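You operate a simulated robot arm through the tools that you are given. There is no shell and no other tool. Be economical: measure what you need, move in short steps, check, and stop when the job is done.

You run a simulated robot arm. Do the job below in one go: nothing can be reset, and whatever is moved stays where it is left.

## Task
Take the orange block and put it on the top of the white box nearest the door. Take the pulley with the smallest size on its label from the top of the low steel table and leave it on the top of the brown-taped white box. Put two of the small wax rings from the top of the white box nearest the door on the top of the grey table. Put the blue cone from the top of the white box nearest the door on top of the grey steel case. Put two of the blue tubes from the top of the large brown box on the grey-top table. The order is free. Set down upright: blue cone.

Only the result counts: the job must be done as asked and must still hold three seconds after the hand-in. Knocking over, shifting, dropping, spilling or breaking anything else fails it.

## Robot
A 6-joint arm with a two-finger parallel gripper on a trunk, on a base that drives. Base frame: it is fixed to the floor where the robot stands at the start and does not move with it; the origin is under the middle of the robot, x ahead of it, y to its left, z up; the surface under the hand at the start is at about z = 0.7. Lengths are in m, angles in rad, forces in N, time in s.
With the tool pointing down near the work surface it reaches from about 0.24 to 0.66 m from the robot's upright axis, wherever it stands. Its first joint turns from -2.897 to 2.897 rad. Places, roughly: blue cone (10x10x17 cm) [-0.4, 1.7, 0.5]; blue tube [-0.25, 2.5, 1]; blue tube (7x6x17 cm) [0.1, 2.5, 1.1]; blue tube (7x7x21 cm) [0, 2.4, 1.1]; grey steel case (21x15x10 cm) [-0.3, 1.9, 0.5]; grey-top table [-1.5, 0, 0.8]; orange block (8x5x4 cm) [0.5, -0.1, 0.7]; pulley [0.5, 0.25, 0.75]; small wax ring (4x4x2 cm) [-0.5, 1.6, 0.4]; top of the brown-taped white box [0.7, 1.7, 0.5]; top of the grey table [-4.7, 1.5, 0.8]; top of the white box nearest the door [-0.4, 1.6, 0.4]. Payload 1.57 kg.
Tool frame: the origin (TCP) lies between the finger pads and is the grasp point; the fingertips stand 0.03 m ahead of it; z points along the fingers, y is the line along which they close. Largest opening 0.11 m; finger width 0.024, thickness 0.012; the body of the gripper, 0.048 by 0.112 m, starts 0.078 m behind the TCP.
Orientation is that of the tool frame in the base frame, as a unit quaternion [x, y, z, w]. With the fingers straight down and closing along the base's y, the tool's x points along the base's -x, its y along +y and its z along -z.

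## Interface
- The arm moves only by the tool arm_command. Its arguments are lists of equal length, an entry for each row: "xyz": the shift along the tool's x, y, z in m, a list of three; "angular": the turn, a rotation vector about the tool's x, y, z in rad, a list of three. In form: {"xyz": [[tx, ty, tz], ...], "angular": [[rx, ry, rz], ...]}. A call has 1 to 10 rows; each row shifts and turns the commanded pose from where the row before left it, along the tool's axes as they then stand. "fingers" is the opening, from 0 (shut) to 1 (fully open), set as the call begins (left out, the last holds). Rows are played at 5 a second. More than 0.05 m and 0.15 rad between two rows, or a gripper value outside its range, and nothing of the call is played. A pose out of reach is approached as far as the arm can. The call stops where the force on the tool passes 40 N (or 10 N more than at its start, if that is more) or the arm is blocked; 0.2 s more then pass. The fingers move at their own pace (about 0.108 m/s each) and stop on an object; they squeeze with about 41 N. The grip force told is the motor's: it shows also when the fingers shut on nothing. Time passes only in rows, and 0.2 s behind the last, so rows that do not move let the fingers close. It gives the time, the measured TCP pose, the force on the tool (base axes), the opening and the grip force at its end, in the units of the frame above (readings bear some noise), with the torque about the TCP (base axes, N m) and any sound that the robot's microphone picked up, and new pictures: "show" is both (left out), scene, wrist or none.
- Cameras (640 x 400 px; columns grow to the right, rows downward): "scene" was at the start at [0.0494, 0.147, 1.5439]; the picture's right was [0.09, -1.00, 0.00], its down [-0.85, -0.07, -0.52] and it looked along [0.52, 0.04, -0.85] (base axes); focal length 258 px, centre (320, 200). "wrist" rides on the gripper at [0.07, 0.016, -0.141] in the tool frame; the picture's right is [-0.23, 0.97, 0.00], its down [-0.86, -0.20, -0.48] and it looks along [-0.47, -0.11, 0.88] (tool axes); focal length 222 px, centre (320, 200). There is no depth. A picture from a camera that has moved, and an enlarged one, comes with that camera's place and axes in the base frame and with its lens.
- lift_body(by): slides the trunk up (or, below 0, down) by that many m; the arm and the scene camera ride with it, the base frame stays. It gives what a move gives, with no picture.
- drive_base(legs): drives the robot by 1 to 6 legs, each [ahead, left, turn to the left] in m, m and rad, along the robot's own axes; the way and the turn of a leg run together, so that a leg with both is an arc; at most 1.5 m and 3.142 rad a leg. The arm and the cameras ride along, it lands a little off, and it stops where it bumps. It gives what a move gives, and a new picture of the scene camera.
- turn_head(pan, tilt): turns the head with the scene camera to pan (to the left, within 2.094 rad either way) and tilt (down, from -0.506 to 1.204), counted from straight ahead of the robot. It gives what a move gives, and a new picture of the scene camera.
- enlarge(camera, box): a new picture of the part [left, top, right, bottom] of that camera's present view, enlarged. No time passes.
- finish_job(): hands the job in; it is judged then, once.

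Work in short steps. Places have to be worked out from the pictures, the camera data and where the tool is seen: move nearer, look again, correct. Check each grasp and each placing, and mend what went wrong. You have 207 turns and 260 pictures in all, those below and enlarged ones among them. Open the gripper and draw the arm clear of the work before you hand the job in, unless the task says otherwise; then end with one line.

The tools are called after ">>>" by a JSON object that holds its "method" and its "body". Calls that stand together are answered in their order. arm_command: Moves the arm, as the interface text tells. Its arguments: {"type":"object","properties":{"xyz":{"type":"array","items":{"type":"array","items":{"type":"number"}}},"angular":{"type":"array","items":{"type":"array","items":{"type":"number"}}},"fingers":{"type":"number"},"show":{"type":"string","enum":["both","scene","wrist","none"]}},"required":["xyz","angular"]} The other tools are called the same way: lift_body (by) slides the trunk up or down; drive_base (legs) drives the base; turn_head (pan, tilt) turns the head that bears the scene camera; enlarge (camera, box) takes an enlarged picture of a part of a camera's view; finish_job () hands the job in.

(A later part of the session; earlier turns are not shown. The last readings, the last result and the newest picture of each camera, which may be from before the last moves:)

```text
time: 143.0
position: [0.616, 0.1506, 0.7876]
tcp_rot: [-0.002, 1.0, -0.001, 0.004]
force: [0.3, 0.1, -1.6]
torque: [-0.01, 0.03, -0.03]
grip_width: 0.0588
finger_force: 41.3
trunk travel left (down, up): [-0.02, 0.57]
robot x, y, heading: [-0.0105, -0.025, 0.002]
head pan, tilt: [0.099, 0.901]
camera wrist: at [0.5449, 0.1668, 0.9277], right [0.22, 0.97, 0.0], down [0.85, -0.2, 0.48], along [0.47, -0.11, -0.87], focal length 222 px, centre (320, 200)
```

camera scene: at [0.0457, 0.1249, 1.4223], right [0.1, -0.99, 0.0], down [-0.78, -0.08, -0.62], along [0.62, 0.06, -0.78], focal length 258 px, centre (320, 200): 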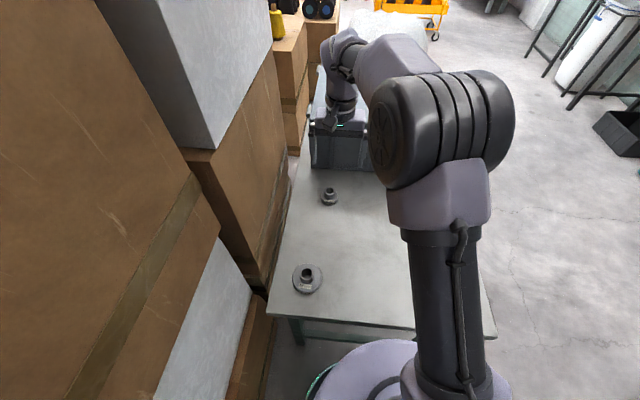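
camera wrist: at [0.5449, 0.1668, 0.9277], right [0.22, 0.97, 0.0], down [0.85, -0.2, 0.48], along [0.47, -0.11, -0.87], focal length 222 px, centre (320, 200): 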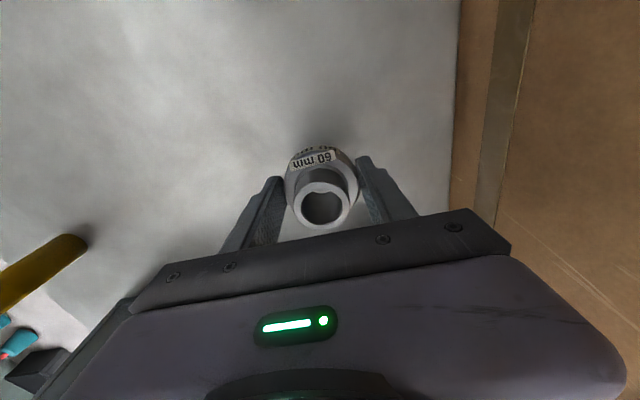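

Pulley held. I lift, retract, and drive around: back out, past the white box, to the +y side, looking around.

>>> {"method": "arm_command", "body": {"xyz": [[0, 0, -0.04], [0, 0, -0.04], [0, 0, -0.04], [0, 0, -0.04], [0.03, -0.02, -0.03], [0.04, -0.025, 0], [0.04, -0.025, 0], [0.04, -0.025, 0], [0.04, -0.025, 0], [0.04, -0.025, 0]], "angular": [[0, 0, 0], [0, 0, 0], [0, 0, 0], [0, 0, 0], [0, 0, 0], [0, 0, 0], [0, 0, 0], [0, 0, 0], [0, 0, 0], [0, 0, 0]], "show": "none"}}

>>> {"method": "drive_base", "body": {"legs": [[-0.79, 0.02, 0], [0, 0, 1.57], [0.95, 0.1, 0], [0.3, 0.13, 0], [1.4, 0, 0], [0.4, 0, 0]]}}

>>> {"method": "turn_head", "body": {"pan": -1.0, "tilt": 0.6}}

```text
time: 145.2
position: [0.3834, 0.004, 0.977]
tcp_rot: [-0.002, 1.0, -0.001, 0.004]
force: [0.2, 0.2, -1.4]
torque: [-0.02, 0.01, 0.0]
grip_width: 0.059
finger_force: 41.2
trunk travel left (down, up): [-0.02, 0.57]
robot x, y, heading: [-0.0072, -0.0222, 0.005]
head pan, tilt: [0.099, 0.901]
```

```text
time: 168.2
position: [-1.0398, 3.4347, 0.9773]
tcp_rot: [-0.704, 0.71, 0.002, 0.003]
force: [0.9, 0.6, -1.4]
torque: [-0.02, 0.0, -0.01]
grip_width: 0.0588
finger_force: 40.9
trunk travel left (down, up): [-0.02, 0.57]
robot x, y, heading: [-1.0165, 3.038, 1.559]
head pan, tilt: [0.099, 0.901]
camera scene: at [-1.1623, 3.0973, 1.4223], right [1.0, 0.09, 0.0], down [0.07, -0.78, -0.62], along [-0.05, 0.62, -0.78], focal length 258 px, centre (320, 200)
```

scene: 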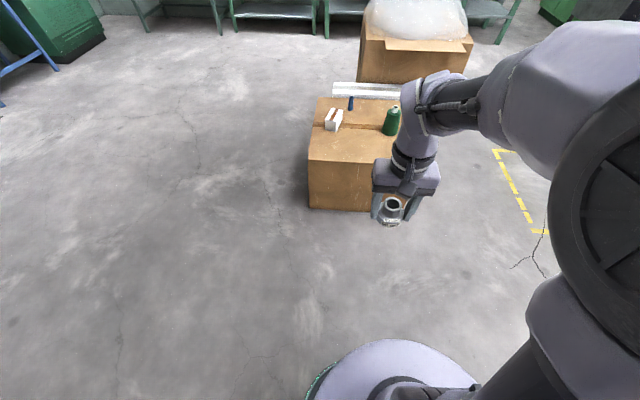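

```text
time: 169.6
position: [-1.0396, 3.4363, 0.9775]
tcp_rot: [-0.704, 0.71, 0.001, 0.004]
force: [-0.4, -0.7, -1.0]
torque: [-0.03, 0.03, 0.04]
grip_width: 0.059
finger_force: 41.3
trunk travel left (down, up): [-0.02, 0.57]
robot x, y, heading: [-1.0165, 3.0398, 1.559]
head pan, tilt: [-1.0, 0.6]
camera scene: at [-1.0808, 3.0688, 1.4471], right [0.53, -0.85, 0.0], down [-0.48, -0.3, -0.82], along [0.7, 0.44, -0.57], focal length 258 px, centre (320, 200)
```

scene: 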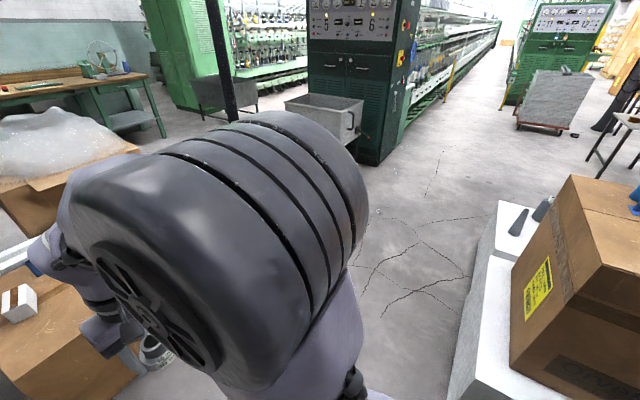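

Free floor lies along y≈3.1. I strafe right about 0.9 m and look toward the boxes.

>>> {"method": "drive_base", "body": {"legs": [[0.1, 0, 0], [0, -1.1, 0]]}}

>>> {"method": "turn_head", "body": {"pan": -1.9, "tilt": 0.7}}

```text
time: 175.9
position: [0.0596, 3.5239, 0.9772]
tcp_rot: [-0.705, 0.709, 0.001, 0.003]
force: [-0.2, 0.2, -1.0]
torque: [-0.02, -0.02, 0.03]
grip_width: 0.0589
finger_force: 41.0
trunk travel left (down, up): [-0.02, 0.57]
robot x, y, heading: [0.0845, 3.1282, 1.561]
head pan, tilt: [-1.0, 0.6]
camera scene: at [0.0198, 3.1575, 1.4472], right [0.53, -0.85, 0.0], down [-0.48, -0.3, -0.82], along [0.7, 0.44, -0.57], focal length 258 px, centre (320, 200)
```

scene: 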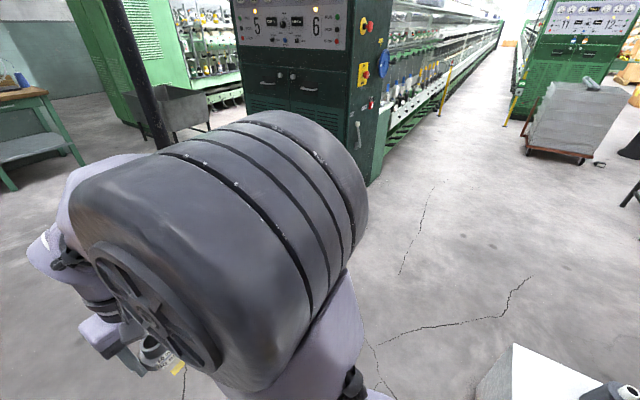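

```text
time: 177.1
position: [0.059, 3.5239, 0.9765]
tcp_rot: [-0.705, 0.709, 0.002, 0.003]
force: [0.6, -0.2, -1.4]
torque: [-0.03, -0.01, -0.03]
grip_width: 0.059
finger_force: 40.7
trunk travel left (down, up): [-0.02, 0.57]
robot x, y, heading: [0.0837, 3.1257, 1.564]
head pan, tilt: [-1.901, 0.7]
camera scene: at [0.0252, 3.0823, 1.4385], right [-0.33, -0.94, 0.0], down [-0.61, 0.21, -0.77], along [0.72, -0.25, -0.64], focal length 258 px, centre (320, 200)
```

scene: 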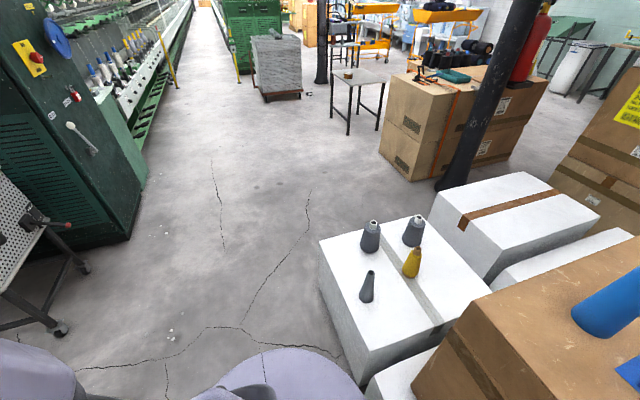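

I see a second white box with grey/yellow cones (x 0.29–0.85, y 2.2–2.8) and the brown-taped box (x 0.45–0.91, y 1.36–2.07). I go to its +x side, facing −x.

>>> {"method": "drive_base", "body": {"legs": [[0, -1.15, 0], [0, 0, 1.57], [0, 1.15, 0]]}}

>>> {"method": "turn_head", "body": {"pan": 0.2, "tilt": 0.9}}

```text
time: 192.4
position: [0.8264, 1.9393, 0.9776]
tcp_rot: [1.0, -0.011, -0.004, -0.001]
force: [0.5, -0.1, -1.7]
torque: [-0.02, 0.0, 0.01]
grip_width: 0.0589
finger_force: 41.3
trunk travel left (down, up): [-0.02, 0.57]
robot x, y, heading: [1.2209, 1.9612, 3.118]
head pan, tilt: [-1.901, 0.7]
camera scene: at [1.2678, 1.8978, 1.4385], right [0.94, -0.35, 0.0], down [-0.22, -0.6, -0.77], along [0.27, 0.72, -0.64], focal length 258 px, centre (320, 200)
```

scene: 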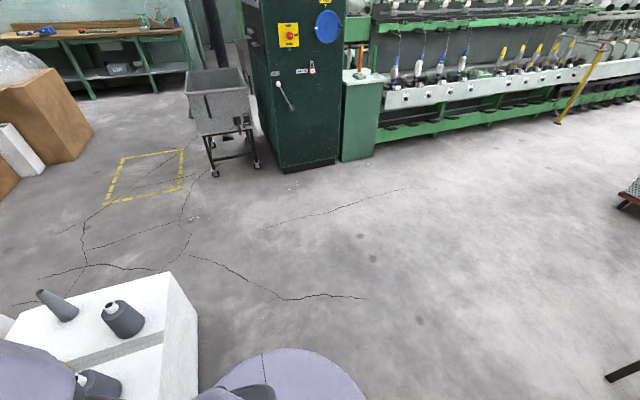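

```text
time: 194.4
position: [0.8254, 1.9395, 0.9768]
tcp_rot: [1.0, -0.011, -0.003, -0.001]
force: [0.0, -0.3, -1.1]
torque: [0.01, 0.01, -0.02]
grip_width: 0.059
finger_force: 40.6
trunk travel left (down, up): [-0.02, 0.57]
robot x, y, heading: [1.2195, 1.9551, 3.118]
head pan, tilt: [0.201, 0.901]
camera scene: at [1.164, 1.805, 1.4224], right [-0.17, 0.98, 0.0], down [0.77, 0.14, -0.62], along [-0.61, -0.11, -0.78], focal length 258 px, centre (320, 200)
```

scene: 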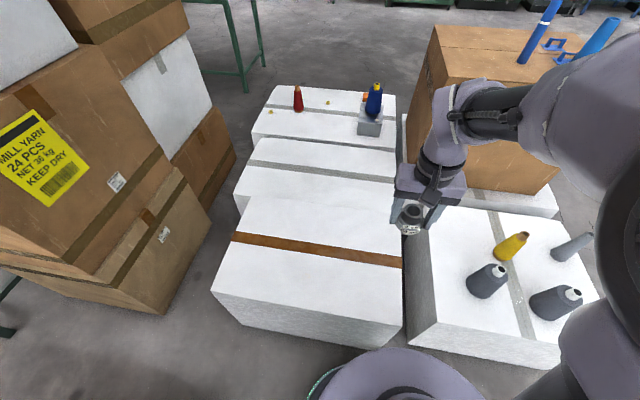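

The taped box top is clear. I move the hand 0.19 m along −y and lower toward the top.

>>> {"method": "arm_command", "body": {"xyz": [[0, 0.045, 0], [0, 0.045, 0], [0, 0.05, 0], [0, 0.05, 0], [0, 0, 0.045], [0, 0, 0.045], [0, 0, 0.045], [0, 0, 0.045], [0, 0, 0.045], [0, 0, 0.045]], "angular": [[0, 0, 0], [0, 0, 0], [0, 0, 0], [0, 0, 0], [0, 0, 0], [0, 0, 0], [0, 0, 0], [0, 0, 0], [0, 0, 0], [0, 0, 0]], "show": "both"}}

```text
time: 196.6
position: [0.8192, 1.7496, 0.7078]
tcp_rot: [1.0, -0.012, -0.004, -0.001]
force: [0.4, -0.6, -1.6]
torque: [-0.04, -0.03, -0.02]
grip_width: 0.0587
finger_force: 40.9
trunk travel left (down, up): [-0.02, 0.57]
robot x, y, heading: [1.2182, 1.9573, 3.123]
head pan, tilt: [0.201, 0.901]
camera scene: at [1.164, 1.8049, 1.4223], right [-0.18, 0.98, 0.0], down [0.77, 0.14, -0.62], along [-0.61, -0.11, -0.78], focal length 258 px, centre (320, 200)
camera wrist: at [0.8895, 1.7317, 0.848], right [-0.25, -0.97, 0.0], down [-0.85, 0.22, 0.49], along [-0.47, 0.12, -0.87], focal length 222 px, centre (320, 200)
```

scene: 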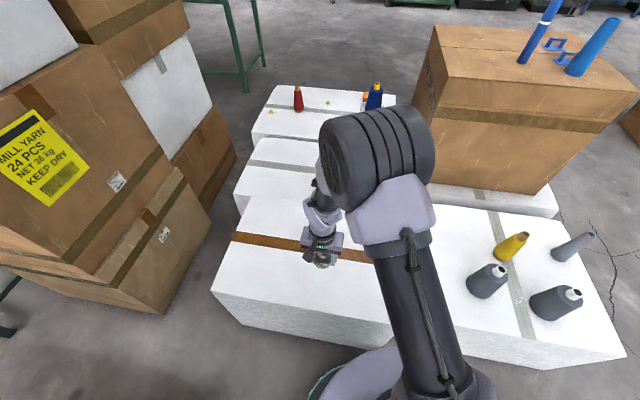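
wrist: 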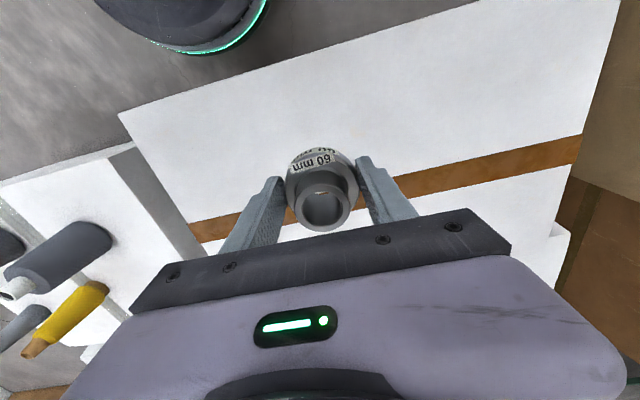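

The free white top is directly below. I lower further, slowly near the surface.

>>> {"method": "arm_command", "body": {"xyz": [[0, 0, 0.045], [0, 0, 0.045], [0, 0, 0.04], [0, 0, 0.01], [0, 0, 0.008], [0, 0, 0.006], [0, 0, 0.006], [0, 0, 0.006], [0, 0, 0.006], [0, 0, 0.006]], "angular": [[0, 0, 0], [0, 0, 0], [0, 0, 0], [0, 0, 0], [0, 0, 0], [0, 0, 0], [0, 0, 0], [0, 0, 0], [0, 0, 0], [0, 0, 0]], "show": "wrist"}}

```text
time: 198.8
position: [0.8182, 1.75, 0.5301]
tcp_rot: [1.0, -0.012, -0.005, 0.001]
force: [0.8, -0.7, 26.8]
torque: [0.3, -0.28, -0.24]
grip_width: 0.059
finger_force: 41.2
trunk travel left (down, up): [-0.02, 0.57]
robot x, y, heading: [1.2191, 1.9568, 3.117]
head pan, tilt: [0.201, 0.901]
camera wrist: at [0.8878, 1.7328, 0.6708], right [-0.25, -0.97, 0.0], down [-0.85, 0.22, 0.49], along [-0.47, 0.12, -0.87], focal length 222 px, centre (320, 200)
```

wrist: 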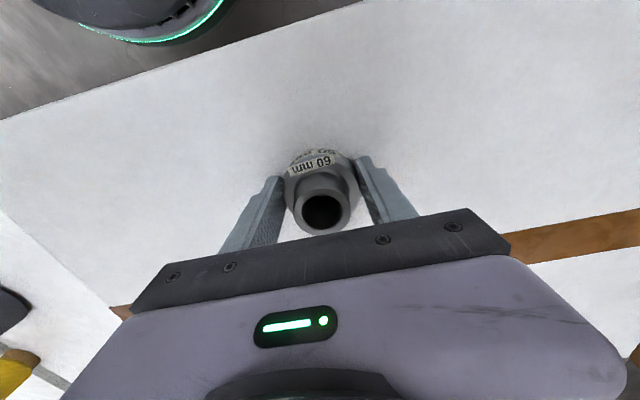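

Contact with 27 N at z=0.53. I relax slightly, release, and rise.

>>> {"method": "arm_command", "body": {"xyz": [[0, 0, -0.003], [0, 0, 0], [0, 0, 0], [0, 0, 0]], "angular": [[0, 0, 0], [0, 0, 0], [0, 0, 0], [0, 0, 0]], "fingers": 0.9, "show": "none"}}

>>> {"method": "arm_command", "body": {"xyz": [[0, 0, -0.02], [0, 0, -0.04], [0, 0, -0.045], [0, 0, -0.045], [0, 0, -0.045], [0, 0, -0.045], [0, 0, -0.045], [0, 0, -0.045], [0, 0, -0.045], [0, 0, -0.045]], "angular": [[0, 0, 0], [0, 0, 0], [0, 0, 0], [0, 0, 0], [0, 0, 0], [0, 0, 0], [0, 0, 0], [0, 0, 0], [0, 0, 0], [0, 0, 0]], "show": "wrist"}}

```text
time: 199.8
position: [0.818, 1.7512, 0.5323]
tcp_rot: [1.0, -0.011, -0.003, 0.0]
force: [0.3, 0.3, 0.3]
torque: [0.0, -0.02, 0.04]
grip_width: 0.099
finger_force: 0.1
trunk travel left (down, up): [-0.02, 0.57]
robot x, y, heading: [1.2206, 1.957, 3.123]
head pan, tilt: [0.201, 0.901]
```

```text
time: 202.0
position: [0.8211, 1.7509, 0.9525]
tcp_rot: [1.0, -0.011, -0.003, -0.001]
force: [-0.2, 0.1, -0.3]
torque: [-0.01, 0.0, -0.01]
grip_width: 0.0988
finger_force: 0.1
trunk travel left (down, up): [-0.02, 0.57]
robot x, y, heading: [1.2187, 1.9545, 3.118]
head pan, tilt: [0.201, 0.901]
camera wrist: at [0.8913, 1.733, 1.0936], right [-0.25, -0.97, 0.0], down [-0.85, 0.22, 0.48], along [-0.47, 0.12, -0.87], focal length 222 px, centre (320, 200)
```

wrist: 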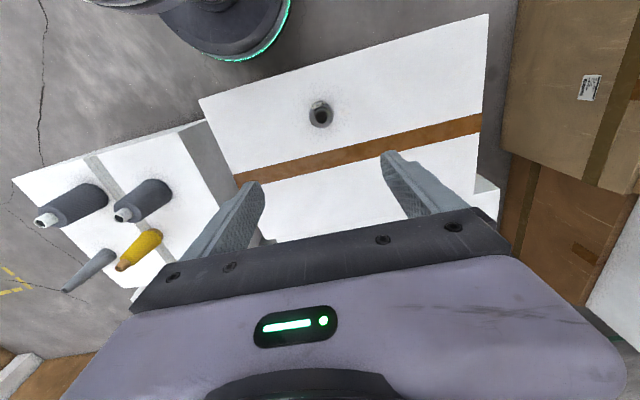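

The pulley sits on the taped box. Now tube 2: I raise the trunk, then drive round to the +y side of the brown box, facing it.

>>> {"method": "lift_body", "body": {"by": 0.37}}

>>> {"method": "arm_command", "body": {"xyz": [[0, -0.05, 0], [0, -0.05, 0], [0, -0.05, 0], [0, -0.05, 0]], "angular": [[0, 0, 0], [0, 0, 0], [0, 0, 0], [0, 0, 0]], "show": "none"}}

>>> {"method": "drive_base", "body": {"legs": [[0, -1.2, 0], [0, 0, 1.57], [0, -1.15, 0]]}}

>>> {"method": "turn_head", "body": {"pan": 0.1, "tilt": 0.9}}

```text
time: 205.6
position: [0.8208, 1.7506, 1.3233]
tcp_rot: [1.0, -0.01, -0.004, -0.001]
force: [0.1, -0.1, 0.2]
torque: [-0.02, 0.04, -0.04]
grip_width: 0.099
finger_force: 0.0
trunk travel left (down, up): [-0.39, 0.2]
robot x, y, heading: [1.2185, 1.9594, 3.119]
head pan, tilt: [0.201, 0.901]
```

```text
time: 206.6
position: [0.8261, 1.952, 1.3237]
tcp_rot: [1.0, -0.01, -0.003, 0.0]
force: [0.1, -0.4, 0.8]
torque: [-0.02, 0.03, 0.0]
grip_width: 0.0992
finger_force: 0.2
trunk travel left (down, up): [-0.39, 0.2]
robot x, y, heading: [1.2179, 1.9585, 3.122]
head pan, tilt: [0.201, 0.901]
```

```text
time: 221.9
position: [0.105, 2.8012, 1.3218]
tcp_rot: [0.721, 0.693, -0.003, 0.002]
force: [0.0, -0.6, 0.1]
torque: [-0.02, -0.01, -0.04]
grip_width: 0.0992
finger_force: 0.1
trunk travel left (down, up): [-0.39, 0.2]
robot x, y, heading: [0.1049, 3.1949, -1.613]
head pan, tilt: [0.201, 0.901]
camera scene: at [0.2589, 3.1369, 1.7924], right [-0.99, -0.16, 0.0], down [-0.12, 0.77, -0.62], along [0.1, -0.61, -0.78], focal length 258 px, centre (320, 200)
```

scene: 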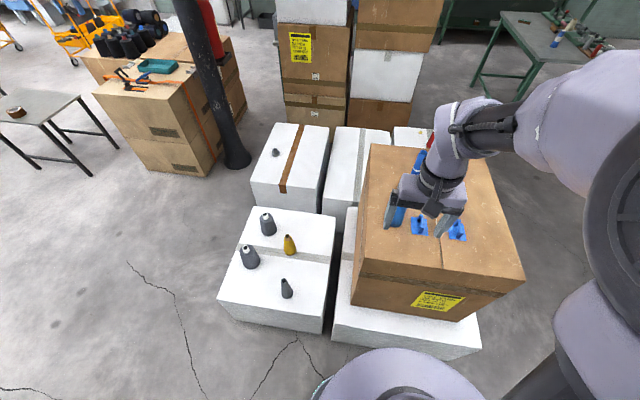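

```text
time: 222.5
position: [0.1053, 2.8005, 1.3224]
tcp_rot: [0.72, 0.694, -0.003, 0.001]
force: [0.3, 0.3, -0.4]
torque: [0.01, 0.02, 0.01]
grip_width: 0.099
finger_force: 0.0
trunk travel left (down, up): [-0.39, 0.2]
robot x, y, heading: [0.1068, 3.1959, -1.612]
head pan, tilt: [0.099, 0.901]
camera scene: at [0.2517, 3.1361, 1.7924], right [-1.0, -0.06, 0.0], down [-0.05, 0.78, -0.62], along [0.04, -0.62, -0.78], focal length 258 px, centre (320, 200)
```

scene: 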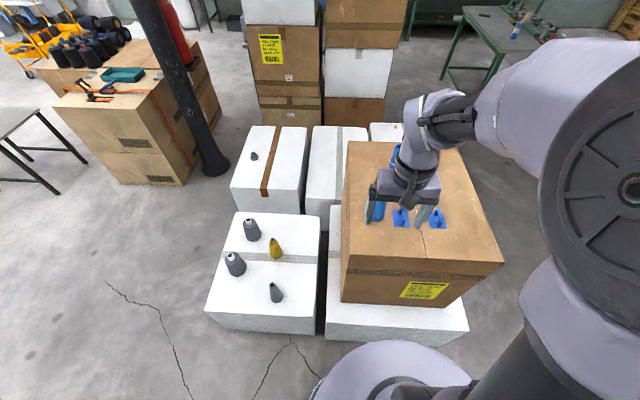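

I move the base 6 cm closer and look through the wrist camera.

>>> {"method": "drive_base", "body": {"legs": [[0.06, 0, 0]]}}

>>> {"method": "arm_command", "body": {"xyz": [[-0.04, 0, 0], [-0.04, 0, 0]], "angular": [[0, 0, 0], [0, 0, 0]], "fingers": 1, "show": "wrist"}}

```text
time: 223.5
position: [0.1032, 2.7394, 1.3221]
tcp_rot: [0.72, 0.694, -0.002, 0.001]
force: [0.3, -0.2, -0.7]
torque: [0.03, -0.02, -0.01]
grip_width: 0.0988
finger_force: 0.0
trunk travel left (down, up): [-0.39, 0.2]
robot x, y, heading: [0.102, 3.14, -1.615]
head pan, tilt: [0.099, 0.901]
camera scene: at [0.2491, 3.0744, 1.7923], right [-1.0, -0.06, 0.0], down [-0.05, 0.78, -0.62], along [0.04, -0.62, -0.78], focal length 258 px, centre (320, 200)
```

scene: 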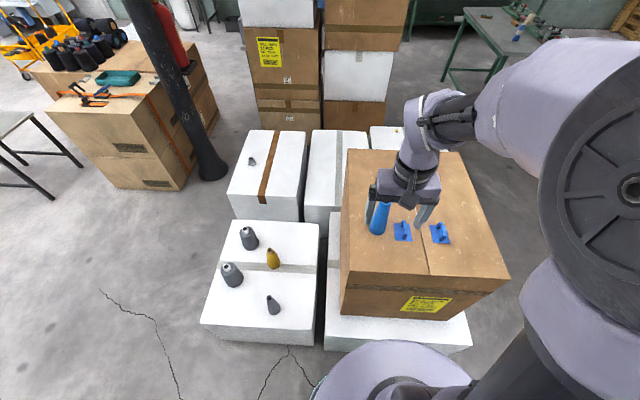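

```text
time: 224.1
position: [0.0999, 2.6593, 1.3224]
tcp_rot: [0.72, 0.694, -0.004, 0.002]
force: [0.5, 0.1, -1.3]
torque: [0.03, 0.03, 0.01]
grip_width: 0.1101
finger_force: 0.1
trunk travel left (down, up): [-0.39, 0.2]
robot x, y, heading: [0.1044, 3.1364, -1.612]
head pan, tilt: [0.099, 0.901]
camera wrist: at [0.1187, 2.7299, 1.463], right [0.96, -0.27, 0.0], down [-0.23, -0.84, 0.48], along [-0.13, -0.47, -0.87], focal length 222 px, centre (320, 200)
```

wrist: 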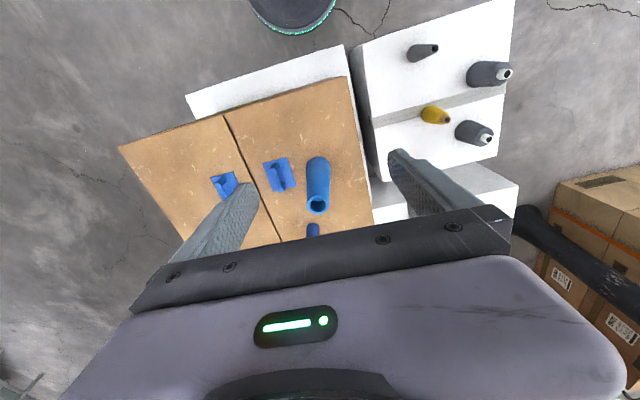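

Tube 2 at (0.067, 2.555), top z≈1.156. I move over it and descend partway to verify.

>>> {"method": "arm_command", "body": {"xyz": [[-0.035, -0.01, 0], [-0.035, -0.01, 0], [-0.035, -0.009, 0], [0, 0, 0.04], [0, 0, 0.04], [0, 0, 0.03]], "angular": [[0, 0, 0], [0, 0, 0], [0, 0, 0], [0, 0, 0], [0, 0, 0], [0, 0, 0]], "show": "wrist"}}

```text
time: 225.5
position: [0.0658, 2.5568, 1.2132]
tcp_rot: [0.72, 0.694, -0.002, 0.002]
force: [-0.8, -0.5, 0.3]
torque: [0.04, 0.01, -0.03]
grip_width: 0.1101
finger_force: 0.1
trunk travel left (down, up): [-0.39, 0.2]
robot x, y, heading: [0.103, 3.1369, -1.61]
head pan, tilt: [0.099, 0.901]
camera wrist: at [0.085, 2.6265, 1.3537], right [0.96, -0.27, 0.0], down [-0.23, -0.84, 0.49], along [-0.13, -0.47, -0.87], focal length 222 px, centre (320, 200)
```

wrist: 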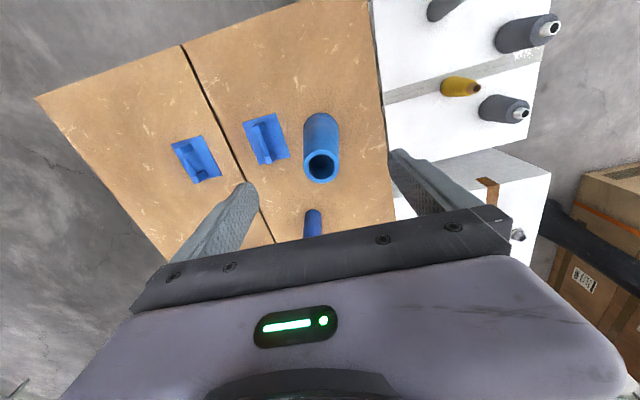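

Aligned. I descend, close and lift gently.

>>> {"method": "arm_command", "body": {"xyz": [[0, 0, 0.04], [0, 0, 0.04], [0, 0, 0.022], [0, 0, 0]], "angular": [[0, 0, 0], [0, 0, 0], [0, 0, 0], [0, 0, 0]], "show": "none"}}

>>> {"method": "arm_command", "body": {"xyz": [[0, 0, 0], [0, 0, 0], [0, 0, 0], [0, 0, 0], [0, 0, -0.003], [0, 0, -0.005], [0, 0, -0.015], [0, 0, -0.03], [0, 0, -0.04]], "angular": [[0, 0, 0], [0, 0, 0], [0, 0, 0], [0, 0, 0], [0, 0, 0], [0, 0, 0], [0, 0, 0], [0, 0, 0], [0, 0, 0]], "fingers": 0, "show": "both"}}

```text
time: 226.5
position: [0.0666, 2.5558, 1.1109]
tcp_rot: [0.72, 0.694, -0.004, 0.002]
force: [-1.1, -0.2, -0.1]
torque: [0.01, -0.01, 0.03]
grip_width: 0.1101
finger_force: 0.1
trunk travel left (down, up): [-0.39, 0.2]
robot x, y, heading: [0.0997, 3.139, -1.61]
head pan, tilt: [0.099, 0.901]
```

```text
time: 228.5
position: [0.0671, 2.5572, 1.2052]
tcp_rot: [0.72, 0.694, -0.003, 0.002]
force: [0.1, 0.6, -0.5]
torque: [0.02, -0.01, -0.03]
grip_width: 0.0414
finger_force: 40.4
trunk travel left (down, up): [-0.39, 0.2]
robot x, y, heading: [0.1012, 3.1376, -1.62]
head pan, tilt: [0.099, 0.901]
camera scene: at [0.2492, 3.0775, 1.7924], right [-1.0, -0.06, 0.0], down [-0.05, 0.78, -0.62], along [0.04, -0.62, -0.78], focal length 258 px, centre (320, 200)
camera wrist: at [0.086, 2.6271, 1.3457], right [0.96, -0.27, 0.0], down [-0.23, -0.84, 0.48], along [-0.13, -0.47, -0.87], focal length 222 px, centre (320, 200)
```

scene: 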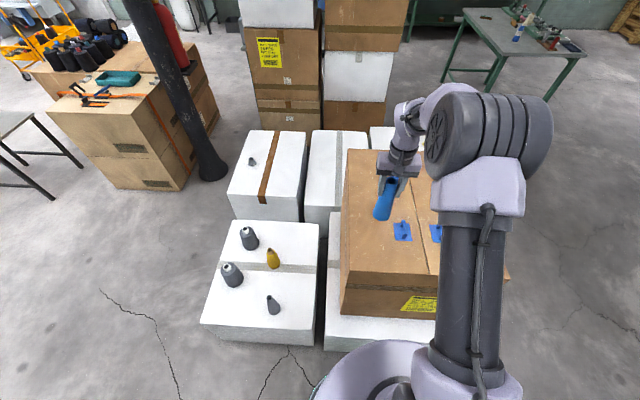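
wrist: 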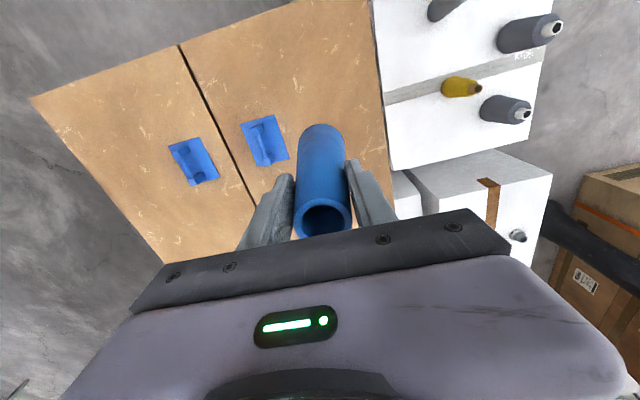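

Tube 2 held. I lift, retract, and drive back round to the grey-top table.

>>> {"method": "arm_command", "body": {"xyz": [[0, 0, -0.035], [0, 0, -0.035], [0.03, 0, 0], [0.04, 0, 0], [0.045, 0, 0], [0.045, 0, 0], [0.03, 0, 0]], "angular": [[0, 0, 0], [0, 0, 0], [0, 0, 0], [0, 0, 0], [0, 0, 0], [0, 0, 0], [0, 0, 0]], "show": "none"}}

>>> {"method": "drive_base", "body": {"legs": [[-0.08, 0, 0.047], [0, -1.14, 0], [1.4, 0, 0], [0.85, 0, 0], [0.1, 0.14, 0], [0.45, 0, 0]]}}

```text
time: 230.1
position: [0.0747, 2.7488, 1.272]
tcp_rot: [0.721, 0.693, -0.002, 0.002]
force: [0.3, 0.4, -0.9]
torque: [-0.02, -0.03, 0.0]
grip_width: 0.0417
finger_force: 41.0
trunk travel left (down, up): [-0.39, 0.2]
robot x, y, heading: [0.1001, 3.1388, -1.608]
head pan, tilt: [0.099, 0.901]
```

```text
time: 250.7
position: [-0.8359, 0.0204, 1.273]
tcp_rot: [0.696, 0.718, -0.003, 0.002]
force: [-0.4, -0.2, -0.4]
torque: [0.02, 0.0, -0.03]
grip_width: 0.0417
finger_force: 40.8
trunk travel left (down, up): [-0.39, 0.2]
robot x, y, heading: [-0.8361, 0.4135, -1.545]
head pan, tilt: [0.099, 0.901]
camera scene: at [-0.6855, 0.3614, 1.7924], right [-0.99, -0.13, 0.0], down [-0.1, 0.78, -0.62], along [0.08, -0.62, -0.78], focal length 258 px, centre (320, 200)
```

scene: 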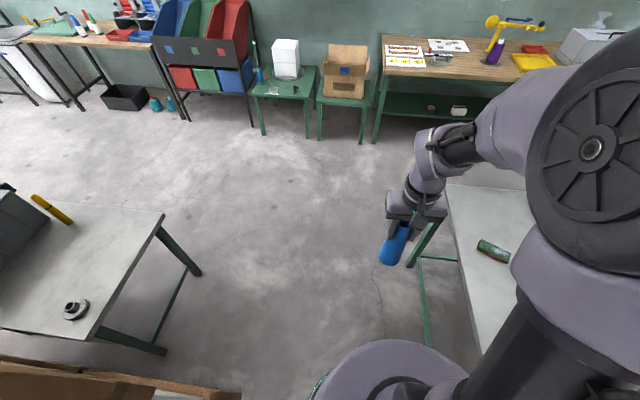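

Arrived beside the table. I turn to face it and shift so the hand is over free space at y≈0.2.

>>> {"method": "drive_base", "body": {"legs": [[0, 0, -1.595], [0.07, 0.2, 0]]}}

>>> {"method": "turn_head", "body": {"pan": 0.2, "tilt": 0.9}}

```text
time: 256.2
position: [-1.292, 0.2182, 1.2722]
tcp_rot: [1.0, 0.008, -0.003, -0.001]
force: [0.1, 0.6, 0.4]
torque: [0.04, -0.01, -0.03]
grip_width: 0.0416
finger_force: 40.7
trunk travel left (down, up): [-0.39, 0.2]
robot x, y, heading: [-0.9042, 0.2131, -3.129]
head pan, tilt: [0.099, 0.901]
camera scene: at [-0.9544, 0.0639, 1.7923], right [-0.11, 0.99, 0.0], down [0.78, 0.09, -0.62], along [-0.62, -0.07, -0.78], focal length 258 px, centre (320, 200)
```

scene: 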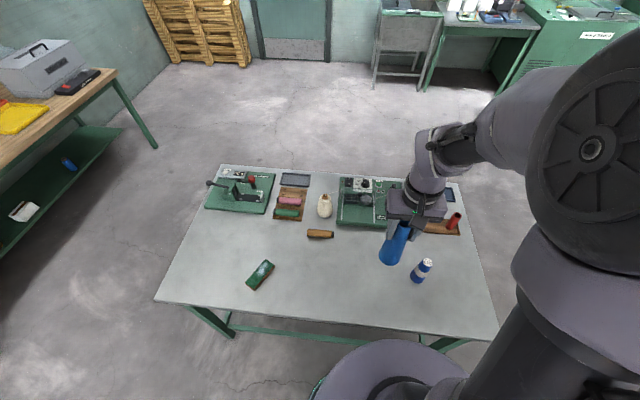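

```text
time: 256.9
position: [-1.2924, 0.2187, 1.2718]
tcp_rot: [1.0, 0.009, -0.004, -0.001]
force: [0.1, 0.0, 0.0]
torque: [-0.01, -0.01, 0.0]
grip_width: 0.0419
finger_force: 41.0
trunk travel left (down, up): [-0.39, 0.2]
robot x, y, heading: [-0.9007, 0.2132, -3.13]
head pan, tilt: [0.201, 0.901]
camera scene: at [-0.9528, 0.0575, 1.7924], right [-0.21, 0.98, 0.0], down [0.77, 0.17, -0.62], along [-0.61, -0.13, -0.78], focal length 258 px, centre (320, 200)
```

scene: 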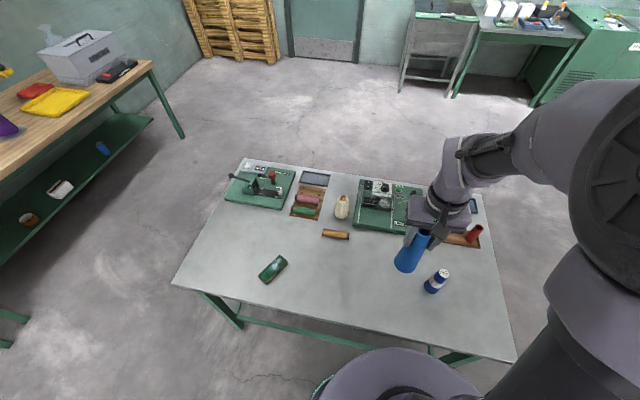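

I extend 6 cm, lower the trunk 0.25, and feel down (expected contact near TCP z 0.99).

>>> {"method": "arm_command", "body": {"xyz": [[-0.03, 0.01, 0], [-0.03, 0.01, 0]], "angular": [[0, 0, 0], [0, 0, 0]], "show": "none"}}

>>> {"method": "lift_body", "body": {"by": -0.24}}

>>> {"method": "arm_command", "body": {"xyz": [[0, 0, 0.01], [0, 0, 0.008], [0, 0, 0.006], [0, 0, 0.005], [0, 0, 0.005], [0, 0, 0.005], [0, 0, 0.005], [0, 0, 0.005]], "angular": [[0, 0, 0], [0, 0, 0], [0, 0, 0], [0, 0, 0], [0, 0, 0], [0, 0, 0], [0, 0, 0], [0, 0, 0]], "show": "wrist"}}

```text
time: 257.5
position: [-1.3524, 0.1975, 1.2724]
tcp_rot: [1.0, 0.008, -0.003, -0.001]
force: [0.6, 0.3, -0.7]
torque: [-0.02, -0.03, -0.03]
grip_width: 0.0414
finger_force: 41.4
trunk travel left (down, up): [-0.39, 0.2]
robot x, y, heading: [-0.9018, 0.2123, -3.126]
head pan, tilt: [0.201, 0.901]
```

```text
time: 260.0
position: [-1.3521, 0.1965, 1.0327]
tcp_rot: [1.0, 0.008, -0.004, -0.001]
force: [-1.0, 0.3, -0.2]
torque: [0.0, 0.03, -0.02]
grip_width: 0.0415
finger_force: 40.6
trunk travel left (down, up): [-0.15, 0.44]
robot x, y, heading: [-0.9028, 0.2142, -3.128]
head pan, tilt: [0.201, 0.901]
```

```text
time: 261.7
position: [-1.3527, 0.1986, 0.9914]
tcp_rot: [1.0, 0.007, -0.01, 0.0]
force: [4.2, 0.0, 22.2]
torque: [-0.02, -0.44, -0.11]
grip_width: 0.042
finger_force: 41.3
trunk travel left (down, up): [-0.15, 0.44]
robot x, y, heading: [-0.9005, 0.211, -3.124]
head pan, tilt: [0.201, 0.901]
stopped in row 8: the force on the tool passed its limit at 40 N (the readings are from after the stop); the commanded pose is now the measured one
camera wrist: at [-1.2803, 0.1832, 1.1316], right [-0.21, -0.98, 0.0], down [-0.85, 0.19, 0.49], along [-0.48, 0.1, -0.87], focal length 222 px, centre (320, 200)
```

wrist: 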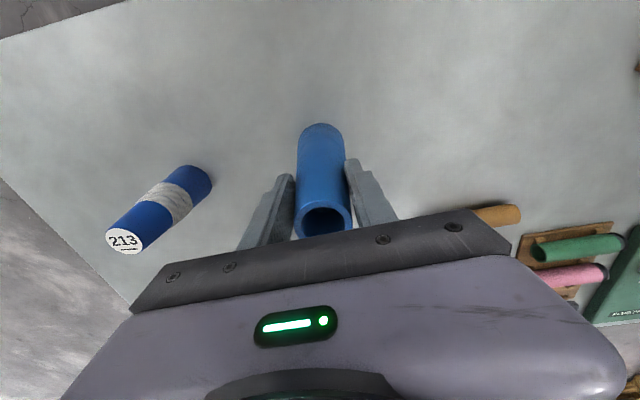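

Contact at 0.991. I relax, release, and rise clear.

>>> {"method": "arm_command", "body": {"xyz": [[0, 0, -0.002], [0, 0, 0], [0, 0, 0], [0, 0, 0]], "angular": [[0, 0, 0], [0, 0, 0], [0, 0, 0], [0, 0, 0]], "fingers": 0.8, "show": "none"}}

>>> {"method": "arm_command", "body": {"xyz": [[0, 0, -0.02], [0, 0, -0.04], [0, 0, -0.045], [0, 0, -0.045], [0, 0, -0.045], [0.03, 0, -0.03], [0.04, 0, 0]], "angular": [[0, 0, 0], [0, 0, 0], [0, 0, 0], [0, 0, 0], [0, 0, 0], [0, 0, 0], [0, 0, 0]], "show": "scene"}}

```text
time: 262.7
position: [-1.3535, 0.1983, 0.9922]
tcp_rot: [1.0, 0.007, -0.006, -0.001]
force: [1.2, 0.2, 0.1]
torque: [0.01, 0.02, -0.01]
grip_width: 0.0881
finger_force: 0.0
trunk travel left (down, up): [-0.15, 0.44]
robot x, y, heading: [-0.9023, 0.2126, -3.131]
head pan, tilt: [0.201, 0.901]
```

```text
time: 264.3
position: [-1.2803, 0.199, 1.2126]
tcp_rot: [1.0, 0.008, -0.003, -0.001]
force: [0.4, -0.6, -0.6]
torque: [-0.01, 0.02, 0.01]
grip_width: 0.088
finger_force: 0.0
trunk travel left (down, up): [-0.15, 0.44]
robot x, y, heading: [-0.9021, 0.2095, -3.123]
head pan, tilt: [0.201, 0.901]
camera scene: at [-0.9559, 0.0714, 1.5565], right [-0.02, 1.0, 0.0], down [0.75, 0.02, -0.66], along [-0.66, -0.02, -0.75], focal length 258 px, centre (320, 200)
```

scene: 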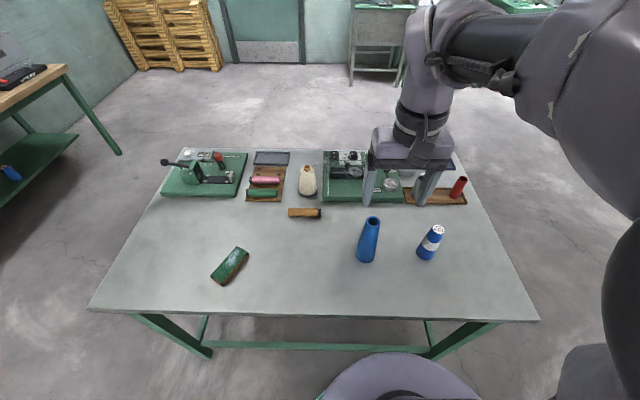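

Both tubes stand on the grey-top table. Now the wax rings: I drive back to the white box's left side.

>>> {"method": "drive_base", "body": {"legs": [[0, 0, -3.141], [0.02, 0.45, 0], [-0.1, 0.35, 0], [0, 0.46, 0]]}}

>>> {"method": "turn_head", "body": {"pan": 0.1, "tilt": 0.9}}

```text
time: 278.6
position: [-0.6181, 1.4735, 1.2151]
tcp_rot: [-0.008, 1.0, 0.0, 0.007]
force: [-0.1, 0.0, 0.1]
torque: [-0.01, 0.01, 0.01]
grip_width: 0.088
finger_force: 0.0
trunk travel left (down, up): [-0.15, 0.44]
robot x, y, heading: [-0.9948, 1.4641, 0.01]
head pan, tilt: [0.201, 0.901]
camera scene: at [-0.9409, 1.6018, 1.5526], right [0.0, -1.0, 0.0], down [-0.78, 0.0, -0.62], along [0.62, 0.0, -0.78], focal length 258 px, centre (320, 200)
```

scene: 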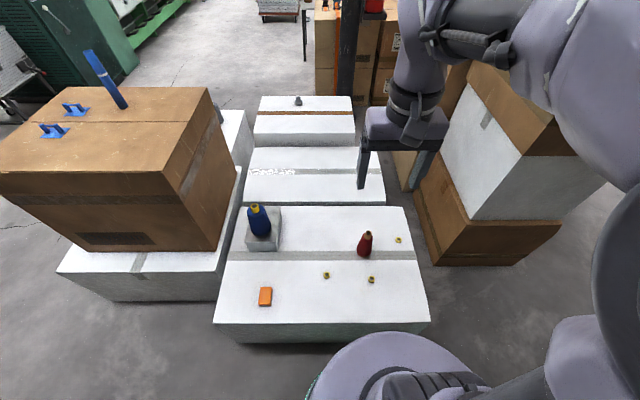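

```text
time: 279.3
position: [-0.6175, 1.4731, 1.2141]
tcp_rot: [-0.007, 1.0, -0.001, 0.006]
force: [0.0, 1.0, -0.6]
torque: [0.0, -0.01, 0.0]
grip_width: 0.088
finger_force: 0.0
trunk travel left (down, up): [-0.15, 0.44]
robot x, y, heading: [-0.9963, 1.4623, 0.016]
head pan, tilt: [0.099, 0.901]
camera scene: at [-0.9411, 1.6021, 1.5524], right [0.01, -1.0, 0.0], down [-0.78, -0.01, -0.62], along [0.62, 0.0, -0.78], focal length 258 px, centre (320, 200)
```

scene: 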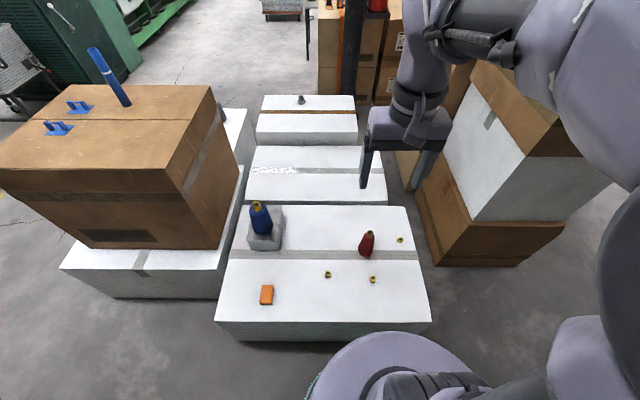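

All as left. I lower the trunk and bring the hand above the ring at (−0.50, 1.37).

>>> {"method": "lift_body", "body": {"by": -0.15}}

>>> {"method": "arm_command", "body": {"xyz": [[-0.025, -0.034, 0], [-0.025, -0.034, 0], [-0.025, -0.034, 0], [0, 0, 0.05], [0, 0, 0.05], [0, 0, 0.05], [0, 0, 0.05], [0, 0, 0.05], [0, 0, 0.05], [0, 0, 0.05]], "angular": [[0, 0, 0], [0, 0, 0], [0, 0, 0], [0, 0, 0], [0, 0, 0], [0, 0, 0], [0, 0, 0], [0, 0, 0], [0, 0, 0], [0, 0, 0]], "show": "wrist"}}

```text
time: 281.0
position: [-0.6179, 1.4734, 1.0661]
tcp_rot: [-0.008, 1.0, -0.002, 0.006]
force: [0.5, 0.7, 1.1]
torque: [0.01, 0.02, 0.01]
grip_width: 0.0881
finger_force: 0.1
trunk travel left (down, up): [0.0, 0.59]
robot x, y, heading: [-0.997, 1.4608, 0.008]
head pan, tilt: [0.099, 0.901]
```

```text
time: 283.2
position: [-0.5367, 1.3732, 0.7145]
tcp_rot: [-0.008, 1.0, -0.001, 0.007]
force: [-0.3, -0.4, -0.1]
torque: [0.03, -0.01, 0.01]
grip_width: 0.0879
finger_force: 0.0
trunk travel left (down, up): [0.0, 0.59]
robot x, y, heading: [-0.9933, 1.459, 0.014]
head pan, tilt: [0.099, 0.901]
camera wrist: at [-0.6089, 1.3884, 0.8562], right [0.21, 0.98, 0.0], down [0.85, -0.19, 0.49], along [0.48, -0.1, -0.87], focal length 222 px, centre (320, 200)
```

wrist: 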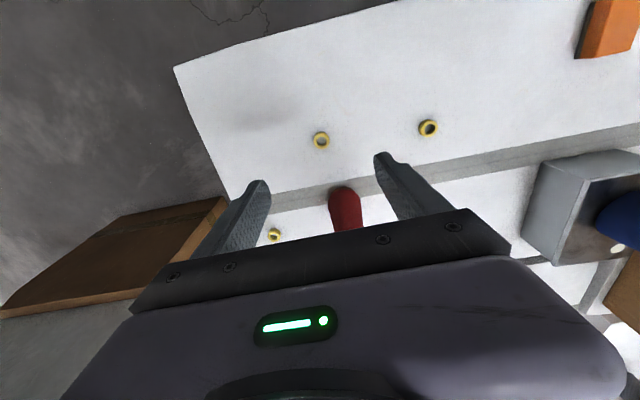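

Ring B is at (−0.502, 1.369). I centre over it and descend to just above the surface.

>>> {"method": "arm_command", "body": {"xyz": [[-0.035, -0.004, 0], [0, 0, 0.05], [0, 0, 0.05], [0, 0, 0.05], [0, 0, 0.05]], "angular": [[0, 0, 0], [0, 0, 0], [0, 0, 0], [0, 0, 0], [0, 0, 0]], "show": "wrist"}}

```text
time: 284.4
position: [-0.499, 1.3691, 0.516]
tcp_rot: [-0.008, 1.0, 0.0, 0.007]
force: [-1.6, 0.6, 0.0]
torque: [0.0, 0.0, 0.02]
grip_width: 0.0882
finger_force: 0.1
trunk travel left (down, up): [0.0, 0.59]
robot x, y, heading: [-0.9991, 1.4597, 0.01]
head pan, tilt: [0.099, 0.901]
camera wrist: at [-0.5704, 1.3846, 0.6569], right [0.21, 0.98, 0.0], down [0.85, -0.19, 0.49], along [0.48, -0.1, -0.87], focal length 222 px, centre (320, 200)
```

wrist: 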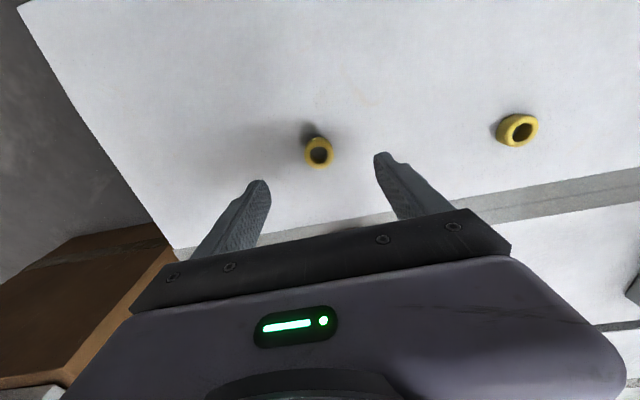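

On target. I descend to z≈0.454, close, and lift.

>>> {"method": "arm_command", "body": {"xyz": [[0.003, 0, 0.035], [0, 0, 0.02], [0, 0, 0.006], [0, 0, 0]], "angular": [[0, 0, 0], [0, 0, 0], [0, 0, 0], [0, 0, 0]], "show": "none"}}

>>> {"method": "arm_command", "body": {"xyz": [[0, 0, 0], [0, 0, 0], [0, 0, 0], [0, 0, 0], [0, 0, -0.003], [0, 0, -0.005], [0, 0, -0.015], [0, 0, -0.03], [0, 0, -0.04]], "angular": [[0, 0, 0], [0, 0, 0], [0, 0, 0], [0, 0, 0], [0, 0, 0], [0, 0, 0], [0, 0, 0], [0, 0, 0], [0, 0, 0]], "fingers": 0, "show": "wrist"}}

```text
time: 285.4
position: [-0.5009, 1.3685, 0.4551]
tcp_rot: [-0.008, 1.0, -0.001, 0.006]
force: [0.5, 0.1, 0.4]
torque: [-0.01, 0.02, -0.01]
grip_width: 0.0884
finger_force: 0.1
trunk travel left (down, up): [0.0, 0.59]
robot x, y, heading: [-0.9964, 1.4611, 0.012]
head pan, tilt: [0.099, 0.901]
```

```text
time: 287.4
position: [-0.5033, 1.3696, 0.5487]
tcp_rot: [-0.007, 1.0, -0.001, 0.007]
force: [0.3, 1.2, 0.2]
torque: [0.03, 0.03, -0.01]
grip_width: 0.0262
finger_force: 36.9
trunk travel left (down, up): [0.0, 0.59]
robot x, y, heading: [-0.9973, 1.4617, 0.015]
head pan, tilt: [0.099, 0.901]
camera wrist: at [-0.5747, 1.3851, 0.6891], right [0.21, 0.98, 0.0], down [0.85, -0.19, 0.49], along [0.48, -0.1, -0.87], focal length 222 px, centre (320, 200)
```

wrist: 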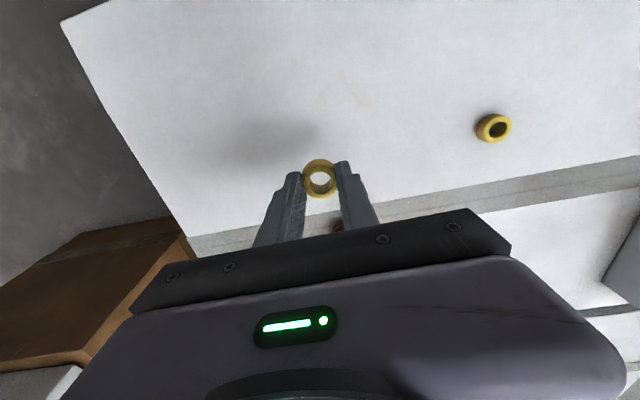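

The grip reads only 26 mm; I enlarge to check how the ring is held and whether it's intact.

>>> {"method": "enlarge", "body": {"camera": "wrist", "box": [260, 130, 380, 220]}}

>>> {"method": "arm_command", "body": {"xyz": [[0, 0, 0]], "angular": [[0, 0, 0]], "show": "none"}}

```text
4.44 times, centred on (320, 175) of wrist
camera zoom: at [-0.5747, 1.3851, 0.6891], right [0.21, 0.98, 0.0], down [0.85, -0.19, 0.49], along [0.48, -0.1, -0.87], focal length 987 px, centre (320, 311)
```

zoom: 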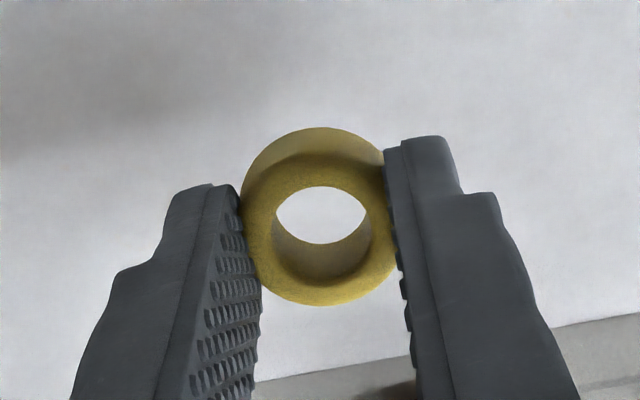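

```text
time: 287.8
position: [-0.5027, 1.3693, 0.5487]
tcp_rot: [-0.008, 1.0, 0.0, 0.007]
force: [-0.2, 0.3, -0.8]
torque: [0.01, 0.05, 0.01]
grip_width: 0.0261
finger_force: 37.4
trunk travel left (down, up): [0.0, 0.59]
robot x, y, heading: [-0.9996, 1.4628, 0.011]
head pan, tilt: [0.099, 0.901]
```

The ring is intact and held steadily. I raise it, raise the trunk, turn toward the grey table and look.

>>> {"method": "arm_command", "body": {"xyz": [[0, 0, -0.045], [0, 0, -0.045], [0, 0, -0.045], [0, 0, -0.045], [0, 0, -0.045], [0.03, 0.03, 0], [0.03, 0.03, 0], [0.03, 0.02, 0]], "angular": [[0, 0, 0], [0, 0, 0], [0, 0, 0], [0, 0, 0], [0, 0, 0], [0, 0, 0], [0, 0, 0], [0, 0, 0]], "show": "none"}}

>>> {"method": "lift_body", "body": {"by": 0.35}}

>>> {"method": "drive_base", "body": {"legs": [[-0.3, 0, 0], [0, 0, 3.13], [0.9, 0, 0]]}}

>>> {"method": "turn_head", "body": {"pan": 0.2, "tilt": 0.45}}

```text
time: 289.6
position: [-0.596, 1.4485, 0.7718]
tcp_rot: [-0.009, 1.0, -0.001, 0.007]
force: [0.0, 0.2, 0.0]
torque: [0.0, 0.0, 0.02]
grip_width: 0.0259
finger_force: 36.6
trunk travel left (down, up): [0.0, 0.59]
robot x, y, heading: [-0.9934, 1.4578, 0.014]
head pan, tilt: [0.099, 0.901]
```

```text
time: 293.1
position: [-0.596, 1.4467, 1.1226]
tcp_rot: [-0.008, 1.0, -0.001, 0.006]
force: [-0.5, 0.2, -0.6]
torque: [0.03, 0.02, 0.03]
grip_width: 0.0276
finger_force: 38.3
trunk travel left (down, up): [-0.35, 0.24]
robot x, y, heading: [-0.9962, 1.4589, 0.01]
head pan, tilt: [0.099, 0.901]
```

```text
time: 306.8
position: [-2.5984, 1.5051, 1.1234]
tcp_rot: [1.0, -0.012, -0.006, -0.001]
force: [0.5, -0.6, -0.1]
torque: [-0.02, 0.01, -0.02]
grip_width: 0.0278
finger_force: 38.1
trunk travel left (down, up): [-0.35, 0.24]
robot x, y, heading: [-2.1966, 1.4785, 3.117]
head pan, tilt: [0.099, 0.901]
camera scene: at [-2.2586, 1.3312, 1.7524], right [-0.07, 1.0, 0.0], down [0.78, 0.06, -0.62], along [-0.62, -0.04, -0.78], focal length 258 px, centre (320, 200)
```

scene: 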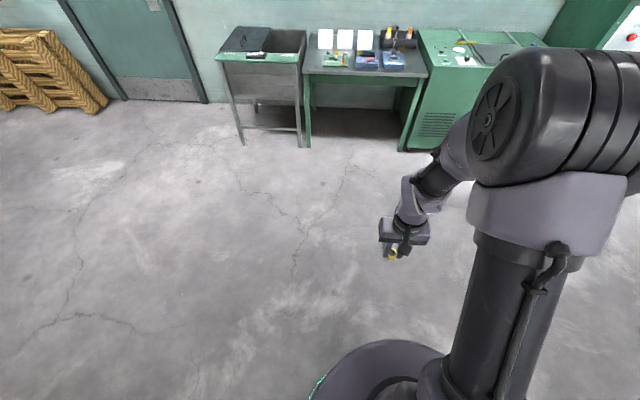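

```text
time: 307.6
position: [-2.5983, 1.506, 1.1224]
tcp_rot: [1.0, -0.012, -0.006, -0.001]
force: [-0.5, -0.3, -1.1]
torque: [-0.01, 0.01, -0.01]
grip_width: 0.0276
finger_force: 37.5
trunk travel left (down, up): [-0.35, 0.24]
robot x, y, heading: [-2.2002, 1.4767, 3.114]
head pan, tilt: [0.201, 0.45]
camera scene: at [-2.2734, 1.3208, 1.7906], right [-0.17, 0.99, 0.0], down [0.43, 0.07, -0.9], along [-0.89, -0.15, -0.44], focal length 258 px, centre (320, 200)
```

scene: 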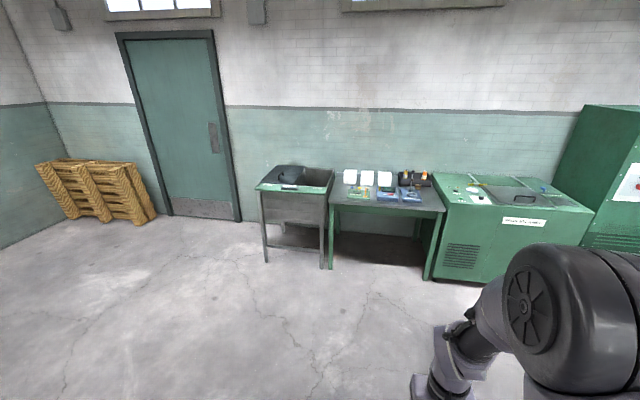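

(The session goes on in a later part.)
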